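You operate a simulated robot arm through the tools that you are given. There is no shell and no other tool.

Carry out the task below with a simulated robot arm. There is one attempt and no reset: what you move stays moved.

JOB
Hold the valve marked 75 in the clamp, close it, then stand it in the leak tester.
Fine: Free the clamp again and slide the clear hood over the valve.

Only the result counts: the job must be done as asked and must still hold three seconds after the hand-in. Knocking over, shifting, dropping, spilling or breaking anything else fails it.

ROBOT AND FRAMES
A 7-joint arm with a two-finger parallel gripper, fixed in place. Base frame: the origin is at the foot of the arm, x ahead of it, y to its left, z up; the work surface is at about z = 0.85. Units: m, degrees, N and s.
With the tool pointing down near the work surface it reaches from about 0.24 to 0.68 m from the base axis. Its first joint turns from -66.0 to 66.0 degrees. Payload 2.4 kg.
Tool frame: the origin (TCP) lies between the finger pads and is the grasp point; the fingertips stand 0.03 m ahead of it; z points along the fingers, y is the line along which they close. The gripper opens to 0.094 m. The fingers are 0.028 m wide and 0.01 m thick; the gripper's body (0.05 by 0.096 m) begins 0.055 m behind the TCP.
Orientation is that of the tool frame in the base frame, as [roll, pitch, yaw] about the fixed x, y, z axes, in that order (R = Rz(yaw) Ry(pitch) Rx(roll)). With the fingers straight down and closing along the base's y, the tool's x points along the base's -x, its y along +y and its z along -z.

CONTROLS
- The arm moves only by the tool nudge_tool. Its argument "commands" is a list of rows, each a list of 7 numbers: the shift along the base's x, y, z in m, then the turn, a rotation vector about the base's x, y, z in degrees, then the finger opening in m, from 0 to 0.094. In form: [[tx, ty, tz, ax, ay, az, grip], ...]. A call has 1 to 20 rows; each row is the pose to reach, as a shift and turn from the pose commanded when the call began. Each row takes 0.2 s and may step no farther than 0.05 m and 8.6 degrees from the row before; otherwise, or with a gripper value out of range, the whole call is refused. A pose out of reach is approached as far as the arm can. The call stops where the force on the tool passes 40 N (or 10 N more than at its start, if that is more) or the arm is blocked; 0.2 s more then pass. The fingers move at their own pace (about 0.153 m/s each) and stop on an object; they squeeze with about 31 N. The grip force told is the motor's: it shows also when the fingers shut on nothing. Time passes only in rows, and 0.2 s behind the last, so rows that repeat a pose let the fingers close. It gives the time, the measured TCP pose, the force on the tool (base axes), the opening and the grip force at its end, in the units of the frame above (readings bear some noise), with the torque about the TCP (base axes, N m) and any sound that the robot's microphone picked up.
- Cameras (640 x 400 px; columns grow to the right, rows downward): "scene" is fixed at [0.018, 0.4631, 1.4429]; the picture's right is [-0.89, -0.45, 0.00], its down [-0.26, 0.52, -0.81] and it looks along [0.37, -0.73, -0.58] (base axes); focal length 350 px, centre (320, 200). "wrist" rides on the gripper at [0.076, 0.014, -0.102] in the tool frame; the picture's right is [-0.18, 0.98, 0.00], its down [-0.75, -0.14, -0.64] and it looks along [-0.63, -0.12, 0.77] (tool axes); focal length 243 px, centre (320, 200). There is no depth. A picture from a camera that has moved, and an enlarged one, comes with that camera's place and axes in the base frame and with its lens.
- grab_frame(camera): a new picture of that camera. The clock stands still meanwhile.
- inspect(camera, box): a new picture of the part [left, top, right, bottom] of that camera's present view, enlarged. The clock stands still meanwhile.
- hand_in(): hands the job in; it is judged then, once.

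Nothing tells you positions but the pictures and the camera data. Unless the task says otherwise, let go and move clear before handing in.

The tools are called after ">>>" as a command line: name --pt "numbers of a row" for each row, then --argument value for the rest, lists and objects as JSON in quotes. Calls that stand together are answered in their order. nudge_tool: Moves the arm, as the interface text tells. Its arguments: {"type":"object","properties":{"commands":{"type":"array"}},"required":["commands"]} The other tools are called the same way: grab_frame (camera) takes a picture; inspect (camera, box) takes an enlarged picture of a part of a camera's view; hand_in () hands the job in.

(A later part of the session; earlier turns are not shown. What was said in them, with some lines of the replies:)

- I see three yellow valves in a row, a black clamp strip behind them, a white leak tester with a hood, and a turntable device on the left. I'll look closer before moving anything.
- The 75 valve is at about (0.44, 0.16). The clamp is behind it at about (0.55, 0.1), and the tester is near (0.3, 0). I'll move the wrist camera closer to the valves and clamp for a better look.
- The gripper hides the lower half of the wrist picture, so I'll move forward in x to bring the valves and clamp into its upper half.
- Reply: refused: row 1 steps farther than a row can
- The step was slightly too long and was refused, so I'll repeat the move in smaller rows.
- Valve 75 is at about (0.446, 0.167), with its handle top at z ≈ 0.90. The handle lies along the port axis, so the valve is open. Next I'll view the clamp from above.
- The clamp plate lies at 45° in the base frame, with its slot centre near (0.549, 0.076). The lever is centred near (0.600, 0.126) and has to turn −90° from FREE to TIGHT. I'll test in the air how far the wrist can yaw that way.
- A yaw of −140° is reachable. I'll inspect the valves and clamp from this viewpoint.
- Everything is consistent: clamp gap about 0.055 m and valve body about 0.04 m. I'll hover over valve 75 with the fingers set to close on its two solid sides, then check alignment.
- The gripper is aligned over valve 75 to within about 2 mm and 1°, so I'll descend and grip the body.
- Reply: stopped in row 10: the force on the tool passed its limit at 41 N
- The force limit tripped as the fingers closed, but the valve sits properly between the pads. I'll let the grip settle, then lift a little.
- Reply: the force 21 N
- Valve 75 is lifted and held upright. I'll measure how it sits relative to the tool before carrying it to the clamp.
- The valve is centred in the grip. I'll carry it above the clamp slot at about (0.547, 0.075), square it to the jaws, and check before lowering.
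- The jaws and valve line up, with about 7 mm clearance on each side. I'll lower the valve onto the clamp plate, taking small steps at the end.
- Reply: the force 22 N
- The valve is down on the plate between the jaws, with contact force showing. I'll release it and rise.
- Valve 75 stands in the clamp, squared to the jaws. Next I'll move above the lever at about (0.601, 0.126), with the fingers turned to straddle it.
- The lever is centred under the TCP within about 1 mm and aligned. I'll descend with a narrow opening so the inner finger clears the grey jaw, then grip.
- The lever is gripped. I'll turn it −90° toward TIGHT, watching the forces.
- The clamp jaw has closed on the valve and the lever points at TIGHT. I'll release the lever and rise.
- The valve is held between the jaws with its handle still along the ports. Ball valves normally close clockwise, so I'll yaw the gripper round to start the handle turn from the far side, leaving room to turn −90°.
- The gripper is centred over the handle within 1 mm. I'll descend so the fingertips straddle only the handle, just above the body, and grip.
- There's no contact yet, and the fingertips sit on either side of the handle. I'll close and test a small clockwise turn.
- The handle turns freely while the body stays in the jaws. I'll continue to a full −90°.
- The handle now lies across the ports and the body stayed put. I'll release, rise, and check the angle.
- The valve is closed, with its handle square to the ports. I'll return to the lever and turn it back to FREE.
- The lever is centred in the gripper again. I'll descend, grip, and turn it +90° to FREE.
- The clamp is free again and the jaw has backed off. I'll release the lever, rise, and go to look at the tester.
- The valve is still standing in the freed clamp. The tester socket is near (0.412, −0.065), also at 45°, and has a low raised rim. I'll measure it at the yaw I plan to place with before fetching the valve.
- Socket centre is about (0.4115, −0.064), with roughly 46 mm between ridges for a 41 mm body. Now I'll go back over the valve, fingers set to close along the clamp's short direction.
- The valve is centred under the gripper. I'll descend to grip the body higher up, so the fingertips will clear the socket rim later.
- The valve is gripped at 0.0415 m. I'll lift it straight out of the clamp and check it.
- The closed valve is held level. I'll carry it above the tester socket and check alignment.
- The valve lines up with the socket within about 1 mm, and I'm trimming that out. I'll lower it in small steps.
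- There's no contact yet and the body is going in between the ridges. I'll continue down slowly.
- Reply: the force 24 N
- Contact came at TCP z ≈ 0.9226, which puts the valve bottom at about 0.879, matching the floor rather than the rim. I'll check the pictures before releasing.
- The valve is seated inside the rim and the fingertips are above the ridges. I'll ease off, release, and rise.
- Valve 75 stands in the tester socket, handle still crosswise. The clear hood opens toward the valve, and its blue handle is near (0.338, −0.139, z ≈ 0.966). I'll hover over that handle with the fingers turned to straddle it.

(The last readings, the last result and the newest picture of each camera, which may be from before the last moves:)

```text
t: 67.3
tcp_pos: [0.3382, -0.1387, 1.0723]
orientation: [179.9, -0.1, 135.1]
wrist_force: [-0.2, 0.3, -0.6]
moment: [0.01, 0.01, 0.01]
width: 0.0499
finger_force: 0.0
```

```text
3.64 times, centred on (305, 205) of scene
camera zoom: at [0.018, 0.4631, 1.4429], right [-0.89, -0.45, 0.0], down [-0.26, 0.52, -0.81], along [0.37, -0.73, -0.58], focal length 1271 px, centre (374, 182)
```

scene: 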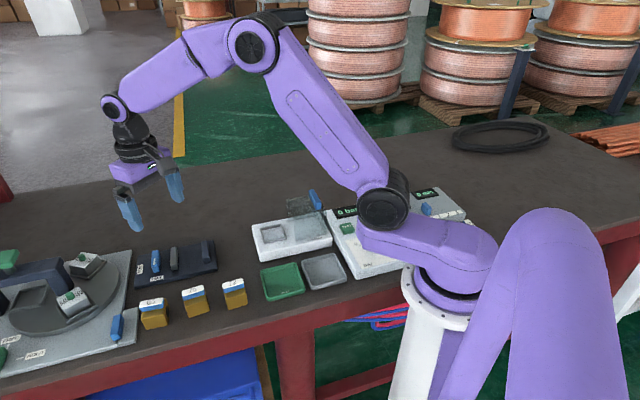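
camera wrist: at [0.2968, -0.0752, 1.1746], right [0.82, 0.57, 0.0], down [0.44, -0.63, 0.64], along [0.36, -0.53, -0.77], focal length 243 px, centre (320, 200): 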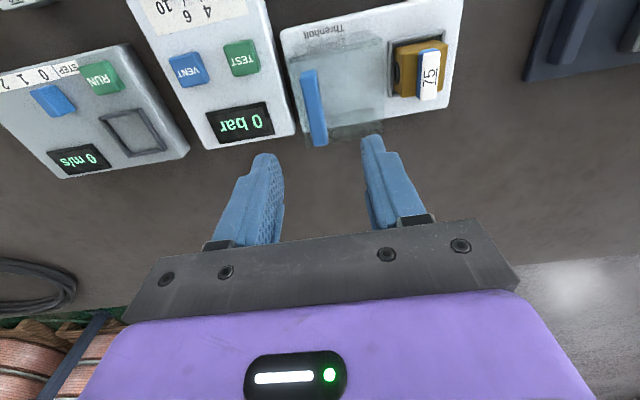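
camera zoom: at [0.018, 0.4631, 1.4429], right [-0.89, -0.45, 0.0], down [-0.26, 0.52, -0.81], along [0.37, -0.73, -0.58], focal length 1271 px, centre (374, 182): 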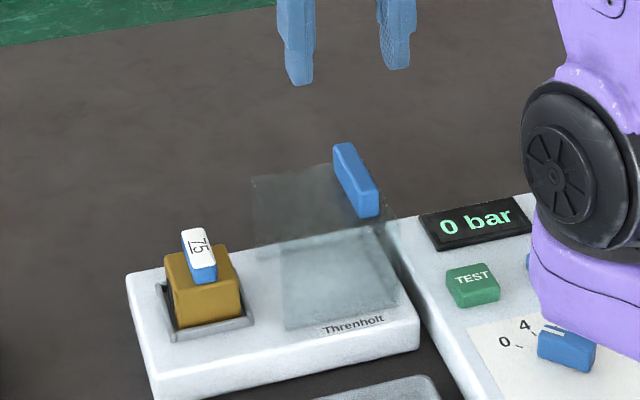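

The handle is square to the fingers and about 4 mm off in one direction. I'll correct that, descend so the fingertips straddle it above the hood roof, and look before closing.

>>> nudge_tool --pt "-0.004 -0.0014 -0.03 0 0 0 0.045" --pt "-0.004 -0.0014 -0.06 0 0 0 0.045" --pt "-0.004 -0.0014 -0.078 0 0 0 0.045" --pt "-0.004 -0.0014 -0.085 0 0 0 0.045" --pt "-0.004 -0.0014 -0.085 0 0 0 0.045"

>>> inspect --camera "wrist" --box '[220, 60, 420, 250]'

>>> inspect --camera "scene" --box '[280, 150, 360, 230]'

```text
t: 68.5
tcp_pos: [0.3348, -0.14, 0.9858]
orientation: [179.9, -0.3, 135.0]
wrist_force: [1.0, 0.2, 0.0]
moment: [-0.01, 0.0, 0.01]
width: 0.0449
finger_force: 0.1
```

```text
2.11 times, centred on (320, 155) of wrist
camera zoom: at [0.2922, -0.076, 1.0894], right [0.82, 0.57, 0.0], down [0.43, -0.64, 0.64], along [0.36, -0.53, -0.77], focal length 511 px, centre (320, 295)
```

zoom: 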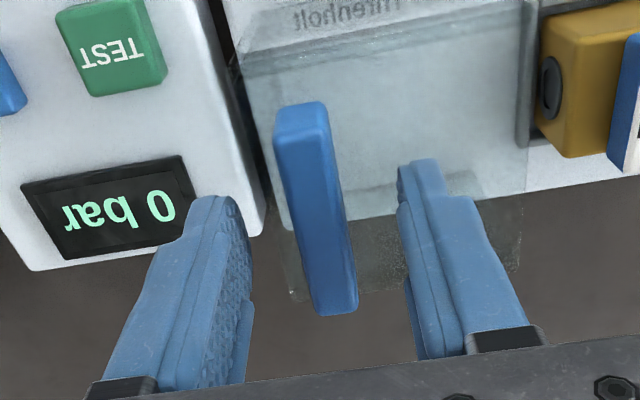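

```text
5.00 times, centred on (320, 190) of scene
camera zoom: at [0.018, 0.4631, 1.4429], right [-0.89, -0.45, 0.0], down [-0.26, 0.52, -0.81], along [0.37, -0.73, -0.58], focal length 1748 px, centre (320, 250)
```

zoom: 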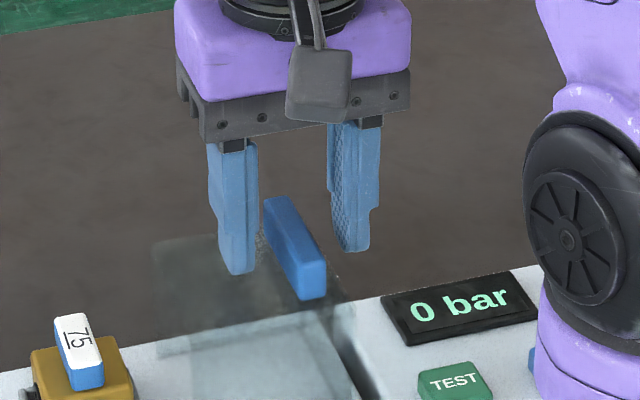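

The fingers straddle the handle with no contact. I'll close on it.

>>> nudge_tool --pt "0 0 0 0 0 0 0.03" --pt "0 0 0 0 0 0 0.018" --pt "0 0 0 0 0 0 0.006" --pt "0 0 0 0 0 0 0.006" --pt "0 0 0 0 0 0 0.006"

>>> inspect --camera "wrist" --box '[220, 60, 420, 250]'

>>> inspect --camera "scene" --box '[280, 150, 360, 230]'

```text
t: 69.7
tcp_pos: [0.3347, -0.1394, 0.9861]
orientation: [179.9, -0.2, 135.0]
wrist_force: [0.7, 0.2, -0.4]
moment: [-0.08, 0.02, -0.01]
width: 0.0136
finger_force: 45.2
```

```text
2.11 times, centred on (320, 155) of wrist
camera zoom: at [0.2923, -0.076, 1.0896], right [0.82, 0.57, 0.0], down [0.43, -0.64, 0.64], along [0.36, -0.53, -0.77], focal length 511 px, centre (320, 295)
```

zoom: 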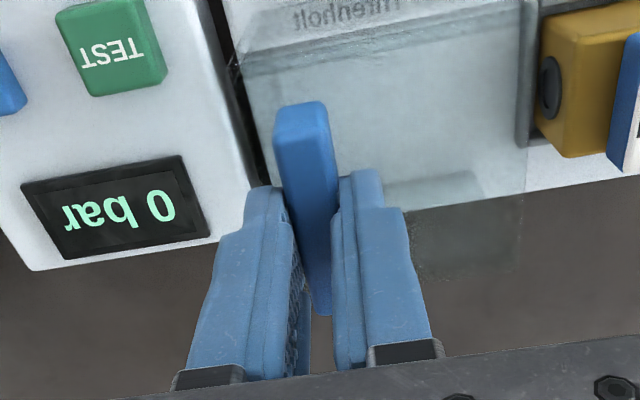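

```text
5.00 times, centred on (320, 190) of scene
camera zoom: at [0.018, 0.4631, 1.4429], right [-0.89, -0.45, 0.0], down [-0.26, 0.52, -0.81], along [0.37, -0.73, -0.58], focal length 1748 px, centre (320, 250)
```

zoom: 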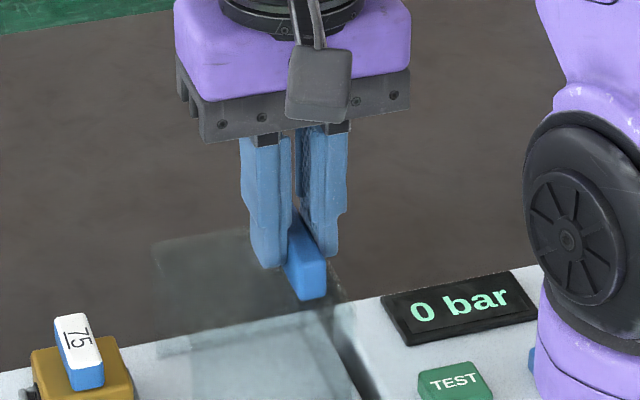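

The handle is gripped. I'll slide the hood toward the valve, starting with 20 mm to check for binding.

>>> nudge_tool --pt "0.002 0.002 0 0 0 0 0.006" --pt "0.005 0.005 0 0 0 0 0.006" --pt "0.009 0.009 0 0 0 0 0.006" --pt "0.0125 0.0125 0 0 0 0 0.006" --pt "0.0141 0.0141 0 0 0 0 0.006" --pt "0.0141 0.0141 0 0 0 0 0.006"

>>> inspect --camera "scene" --box '[250, 160, 360, 260]'

>>> inspect --camera "wrist" --box '[220, 40, 420, 230]'

```text
t: 71.1
tcp_pos: [0.3476, -0.1256, 0.9865]
orientation: [179.8, -0.2, 135.0]
wrist_force: [-1.5, 2.1, 5.7]
moment: [0.07, 0.17, -0.04]
width: 0.0134
finger_force: 44.8
```

```text
4.00 times, centred on (305, 210) of scene
camera zoom: at [0.0178, 0.4632, 1.4428], right [-0.89, -0.45, 0.0], down [-0.26, 0.52, -0.81], along [0.37, -0.73, -0.58], focal length 1398 px, centre (380, 160)
```

zoom: 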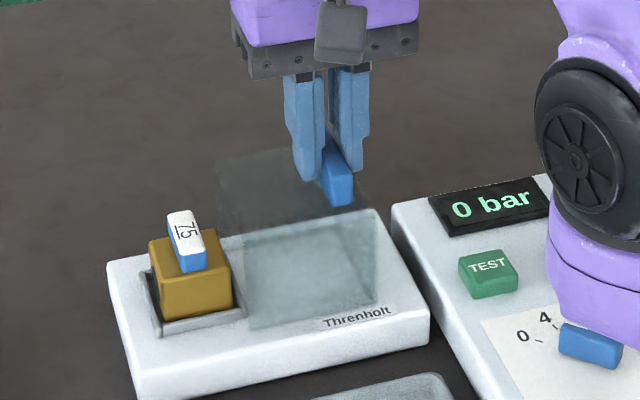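

```text
2.11 times, centred on (320, 135) of wrist
camera zoom: at [0.3061, -0.0623, 1.0896], right [0.82, 0.57, 0.0], down [0.43, -0.64, 0.64], along [0.36, -0.53, -0.77], focal length 511 px, centre (320, 337)
```

zoom: 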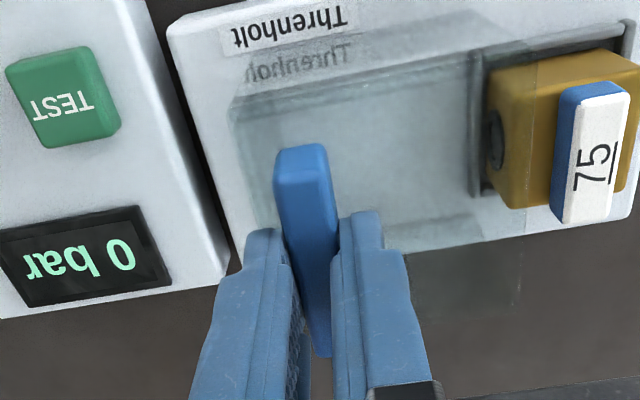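

The hood slides smoothly, its front is open, and its roof is above the valve. I'll continue in small rows.

>>> nudge_tool --pt "0.003 0.003 0 0 0 0 0.006" --pt "0.006 0.006 0 0 0 0 0.006" --pt "0.009 0.009 0 0 0 0 0.006" --pt "0.012 0.012 0 0 0 0 0.006" --pt "0.015 0.015 0 0 0 0 0.006" --pt "0.018 0.018 0 0 0 0 0.006" --pt "0.021 0.021 0 0 0 0 0.006" --pt "0.024 0.024 0 0 0 0 0.006" --pt "0.027 0.027 0 0 0 0 0.006" --pt "0.0283 0.0283 0 0 0 0 0.006" --pt "0.0283 0.0283 0 0 0 0 0.006"

>>> inspect --camera "scene" --box '[250, 160, 360, 260]'

>>> inspect --camera "wrist" --box '[220, 40, 420, 230]'

```text
t: 73.5
tcp_pos: [0.3773, -0.0979, 0.9863]
orientation: [179.9, -0.2, 135.1]
wrist_force: [-6.9, 5.3, 0.6]
moment: [0.07, 0.16, -0.08]
width: 0.0136
finger_force: 45.0
```

```text
4.00 times, centred on (305, 210) of scene
camera zoom: at [0.0178, 0.4633, 1.4428], right [-0.89, -0.45, 0.0], down [-0.26, 0.52, -0.81], along [0.37, -0.73, -0.58], focal length 1398 px, centre (380, 160)
```

zoom: 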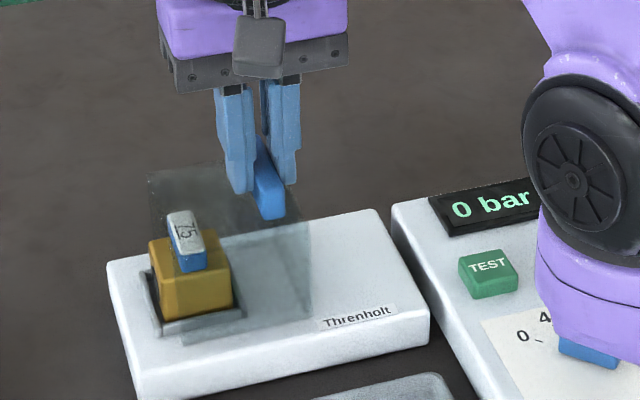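

```text
2.11 times, centred on (320, 135) of wrist
camera zoom: at [0.3348, -0.0337, 1.0896], right [0.82, 0.57, 0.0], down [0.43, -0.64, 0.64], along [0.36, -0.53, -0.77], focal length 511 px, centre (320, 337)
```

zoom: 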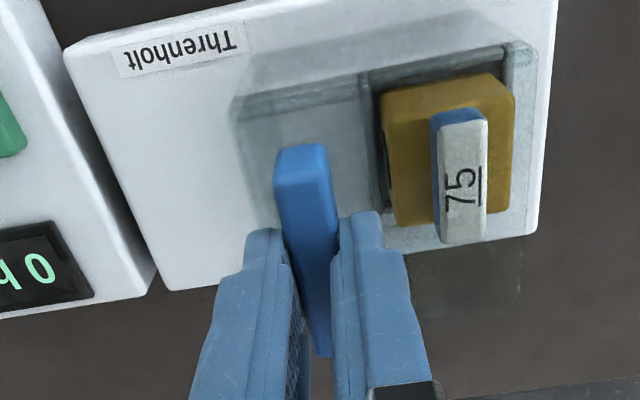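

The valve is now partly under the hood. A slight sideways guide force has appeared, so I'll trim for it and continue.

>>> nudge_tool --pt "0.0015 0.0025 0 0 0 0 0.006" --pt "0.0035 0.0045 0 0 0 0 0.006" --pt "0.0055 0.0065 0 0 0 0 0.006" --pt "0.0075 0.0087 0 0 0 0 0.006" --pt "0.0095 0.0107 0 0 0 0 0.006" --pt "0.0115 0.0127 0 0 0 0 0.006" --pt "0.0135 0.0149 0 0 0 0 0.006" --pt "0.0155 0.0169 0 0 0 0 0.006" --pt "0.0155 0.0169 0 0 0 0 0.006"

>>> inspect --camera "scene" --box '[250, 160, 360, 260]'

>>> inspect --camera "wrist" --box '[220, 40, 420, 230]'

```text
t: 75.5
tcp_pos: [0.3933, -0.0812, 0.986]
orientation: [179.8, -0.2, 135.0]
wrist_force: [1.0, -1.5, -11.0]
moment: [0.02, 0.16, -0.03]
width: 0.0138
finger_force: 44.6
```

```text
4.00 times, centred on (305, 210) of scene
camera zoom: at [0.0182, 0.463, 1.4429], right [-0.89, -0.45, 0.0], down [-0.26, 0.52, -0.81], along [0.37, -0.73, -0.58], focal length 1398 px, centre (380, 160)
```

zoom: 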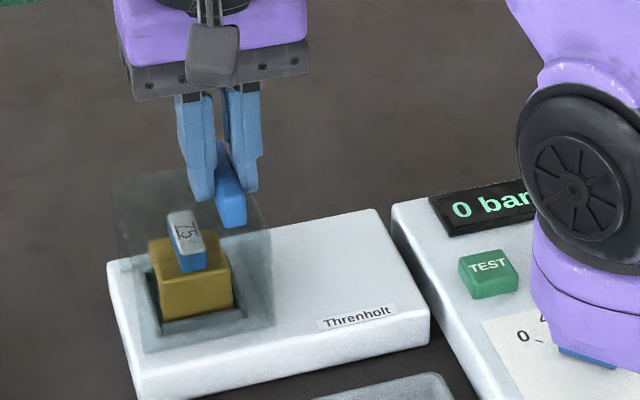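

```text
2.11 times, centred on (320, 135) of wrist
camera zoom: at [0.3507, -0.0174, 1.0895], right [0.82, 0.57, 0.0], down [0.43, -0.64, 0.64], along [0.36, -0.53, -0.77], focal length 511 px, centre (320, 337)
```

zoom: 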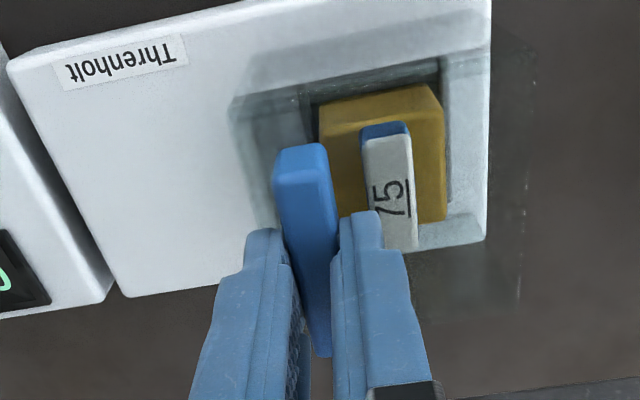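

The hood now covers the valve. I estimate it is about 3 mm short of centred or of its end stop, so I'll push gently a bit further and watch the force.

>>> nudge_tool --pt "0.0007 0.0008 0 0 0 0 0.006" --pt "0.0014 0.0016 0 0 0 0 0.006" --pt "0.0021 0.0023 0 0 0 0 0.006" --pt "0.0028 0.003 0 0 0 0 0.006" --pt "0.0028 0.003 0 0 0 0 0.006"

>>> inspect --camera "scene" --box '[260, 190, 330, 260]'

```text
t: 76.7
tcp_pos: [0.3952, -0.0784, 0.9865]
orientation: [180.0, -0.2, 135.0]
wrist_force: [-10.0, -13.5, 3.3]
moment: [-1.1, -0.48, 0.1]
width: 0.0136
finger_force: 44.8
```

```text
5.71 times, centred on (295, 225) of scene
camera zoom: at [0.0176, 0.4628, 1.443], right [-0.89, -0.45, 0.0], down [-0.26, 0.52, -0.81], along [0.37, -0.73, -0.58], focal length 1998 px, centre (463, 57)
```

zoom: 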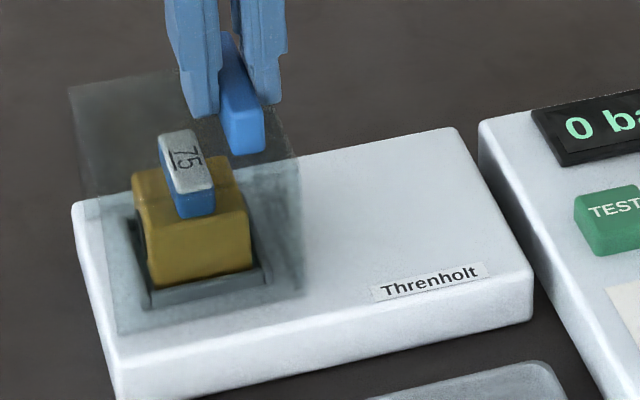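

The force rose to about 17 N, so the hood has reached its end stop over the valve. I'll relax the push, open, and lift clear.

>>> nudge_tool --pt "-0.0005 -0.0005 0 0 0 0 0.006" --pt "-0.0005 -0.0005 0 0 0 0 0.02" --pt "-0.0005 -0.0005 0 0 0 0 0.035" --pt "-0.0005 -0.0005 0 0 0 0 0.035" --pt "-0.0005 -0.0005 0.03 0 0 0 0.035" --pt "-0.0005 -0.0005 0.07 0 0 0 0.035" --pt "-0.0005 -0.0005 0.11 0 0 0 0.035" --pt "-0.0005 -0.0005 0.15 0 0 0 0.035" --pt "-0.0005 -0.0005 0.15 0 0 0 0.035"

>>> grab_frame --camera "scene"

>>> inspect --camera "scene" --box '[260, 190, 330, 260]'

>>> inspect --camera "scene" --box '[110, 220, 260, 340]'

>>> grab_frame --camera "wrist"

>>> inspect --camera "wrist" --box '[220, 0, 460, 180]'

```text
t: 78.7
tcp_pos: [0.3946, -0.0788, 1.1365]
orientation: [179.9, -0.2, 135.0]
wrist_force: [0.0, -0.1, 0.3]
moment: [-0.03, -0.01, 0.0]
width: 0.0351
finger_force: 0.1
```

```text
taken
```

scene: 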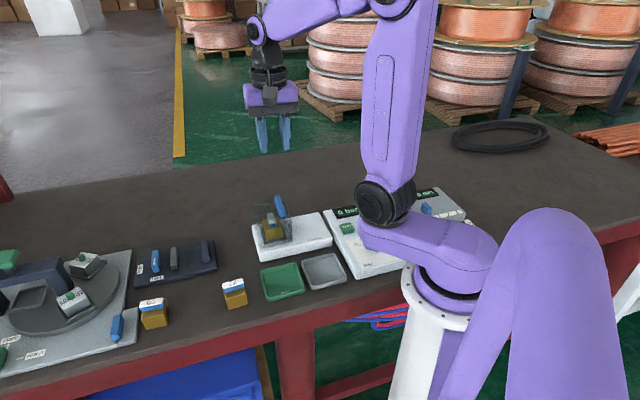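

```text
5.71 times, centred on (295, 225) of scene
camera zoom: at [0.018, 0.4631, 1.4429], right [-0.89, -0.45, 0.0], down [-0.26, 0.52, -0.81], along [0.37, -0.73, -0.58], focal length 1998 px, centre (463, 57)
```

zoom: 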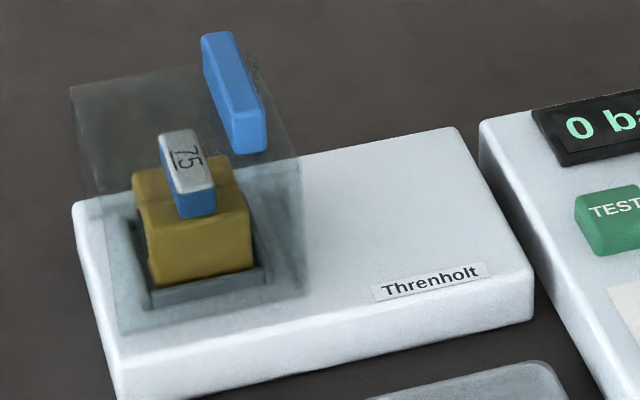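

```text
3.33 times, centred on (185, 280) of scene
camera zoom: at [0.018, 0.4631, 1.4429], right [-0.89, -0.45, 0.0], down [-0.26, 0.52, -0.81], along [0.37, -0.73, -0.58], focal length 1165 px, centre (770, -67)
```

zoom: 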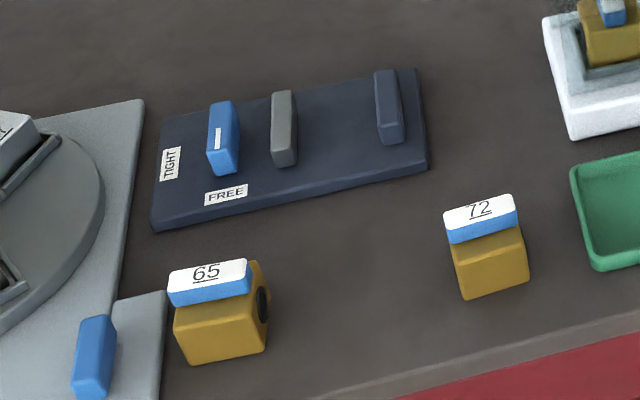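

```text
taken
camera wrist: at [0.3526, -0.0153, 1.2393], right [0.82, 0.57, 0.0], down [0.43, -0.64, 0.64], along [0.36, -0.53, -0.77], focal length 243 px, centre (320, 200)
```

wrist: 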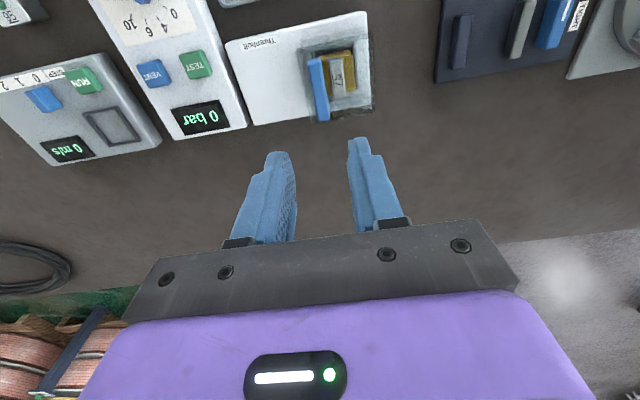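

```text
2.22 times, centred on (340, 90) of wrist
camera zoom: at [0.3526, -0.0153, 1.2393], right [0.82, 0.57, 0.0], down [0.43, -0.64, 0.64], along [0.36, -0.53, -0.77], focal length 539 px, centre (276, 444)
```

zoom: 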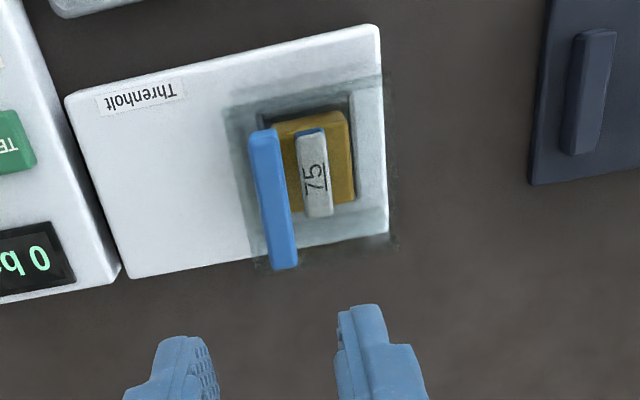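

Valve 75 is closed and standing in the socket under the hood. The clamp lever is at FREE, the other objects are where they were, and the arm is clear. I'm handing in.

>>> hand_in

```text
The job is handed in.
```

The job is done and handed in. Valve 75 is closed and standing in the leak tester, with the clear hood slid over it to its end stop.

- **Closing:** I clamped the valve and turned its handle a quarter turn clockwise, so it now lies square across the ports. I felt no end stop on the handle, so "closed" rests on that angle.
- **Clamp:** The lever is back at FREE and the clamp is empty.
- **Everything else:** In the last pictures the other two valves and the trays look undisturbed. The gripper was open and well above the bench at hand-in.

The hand-in returned no verdict, so I can't confirm how it was judged.
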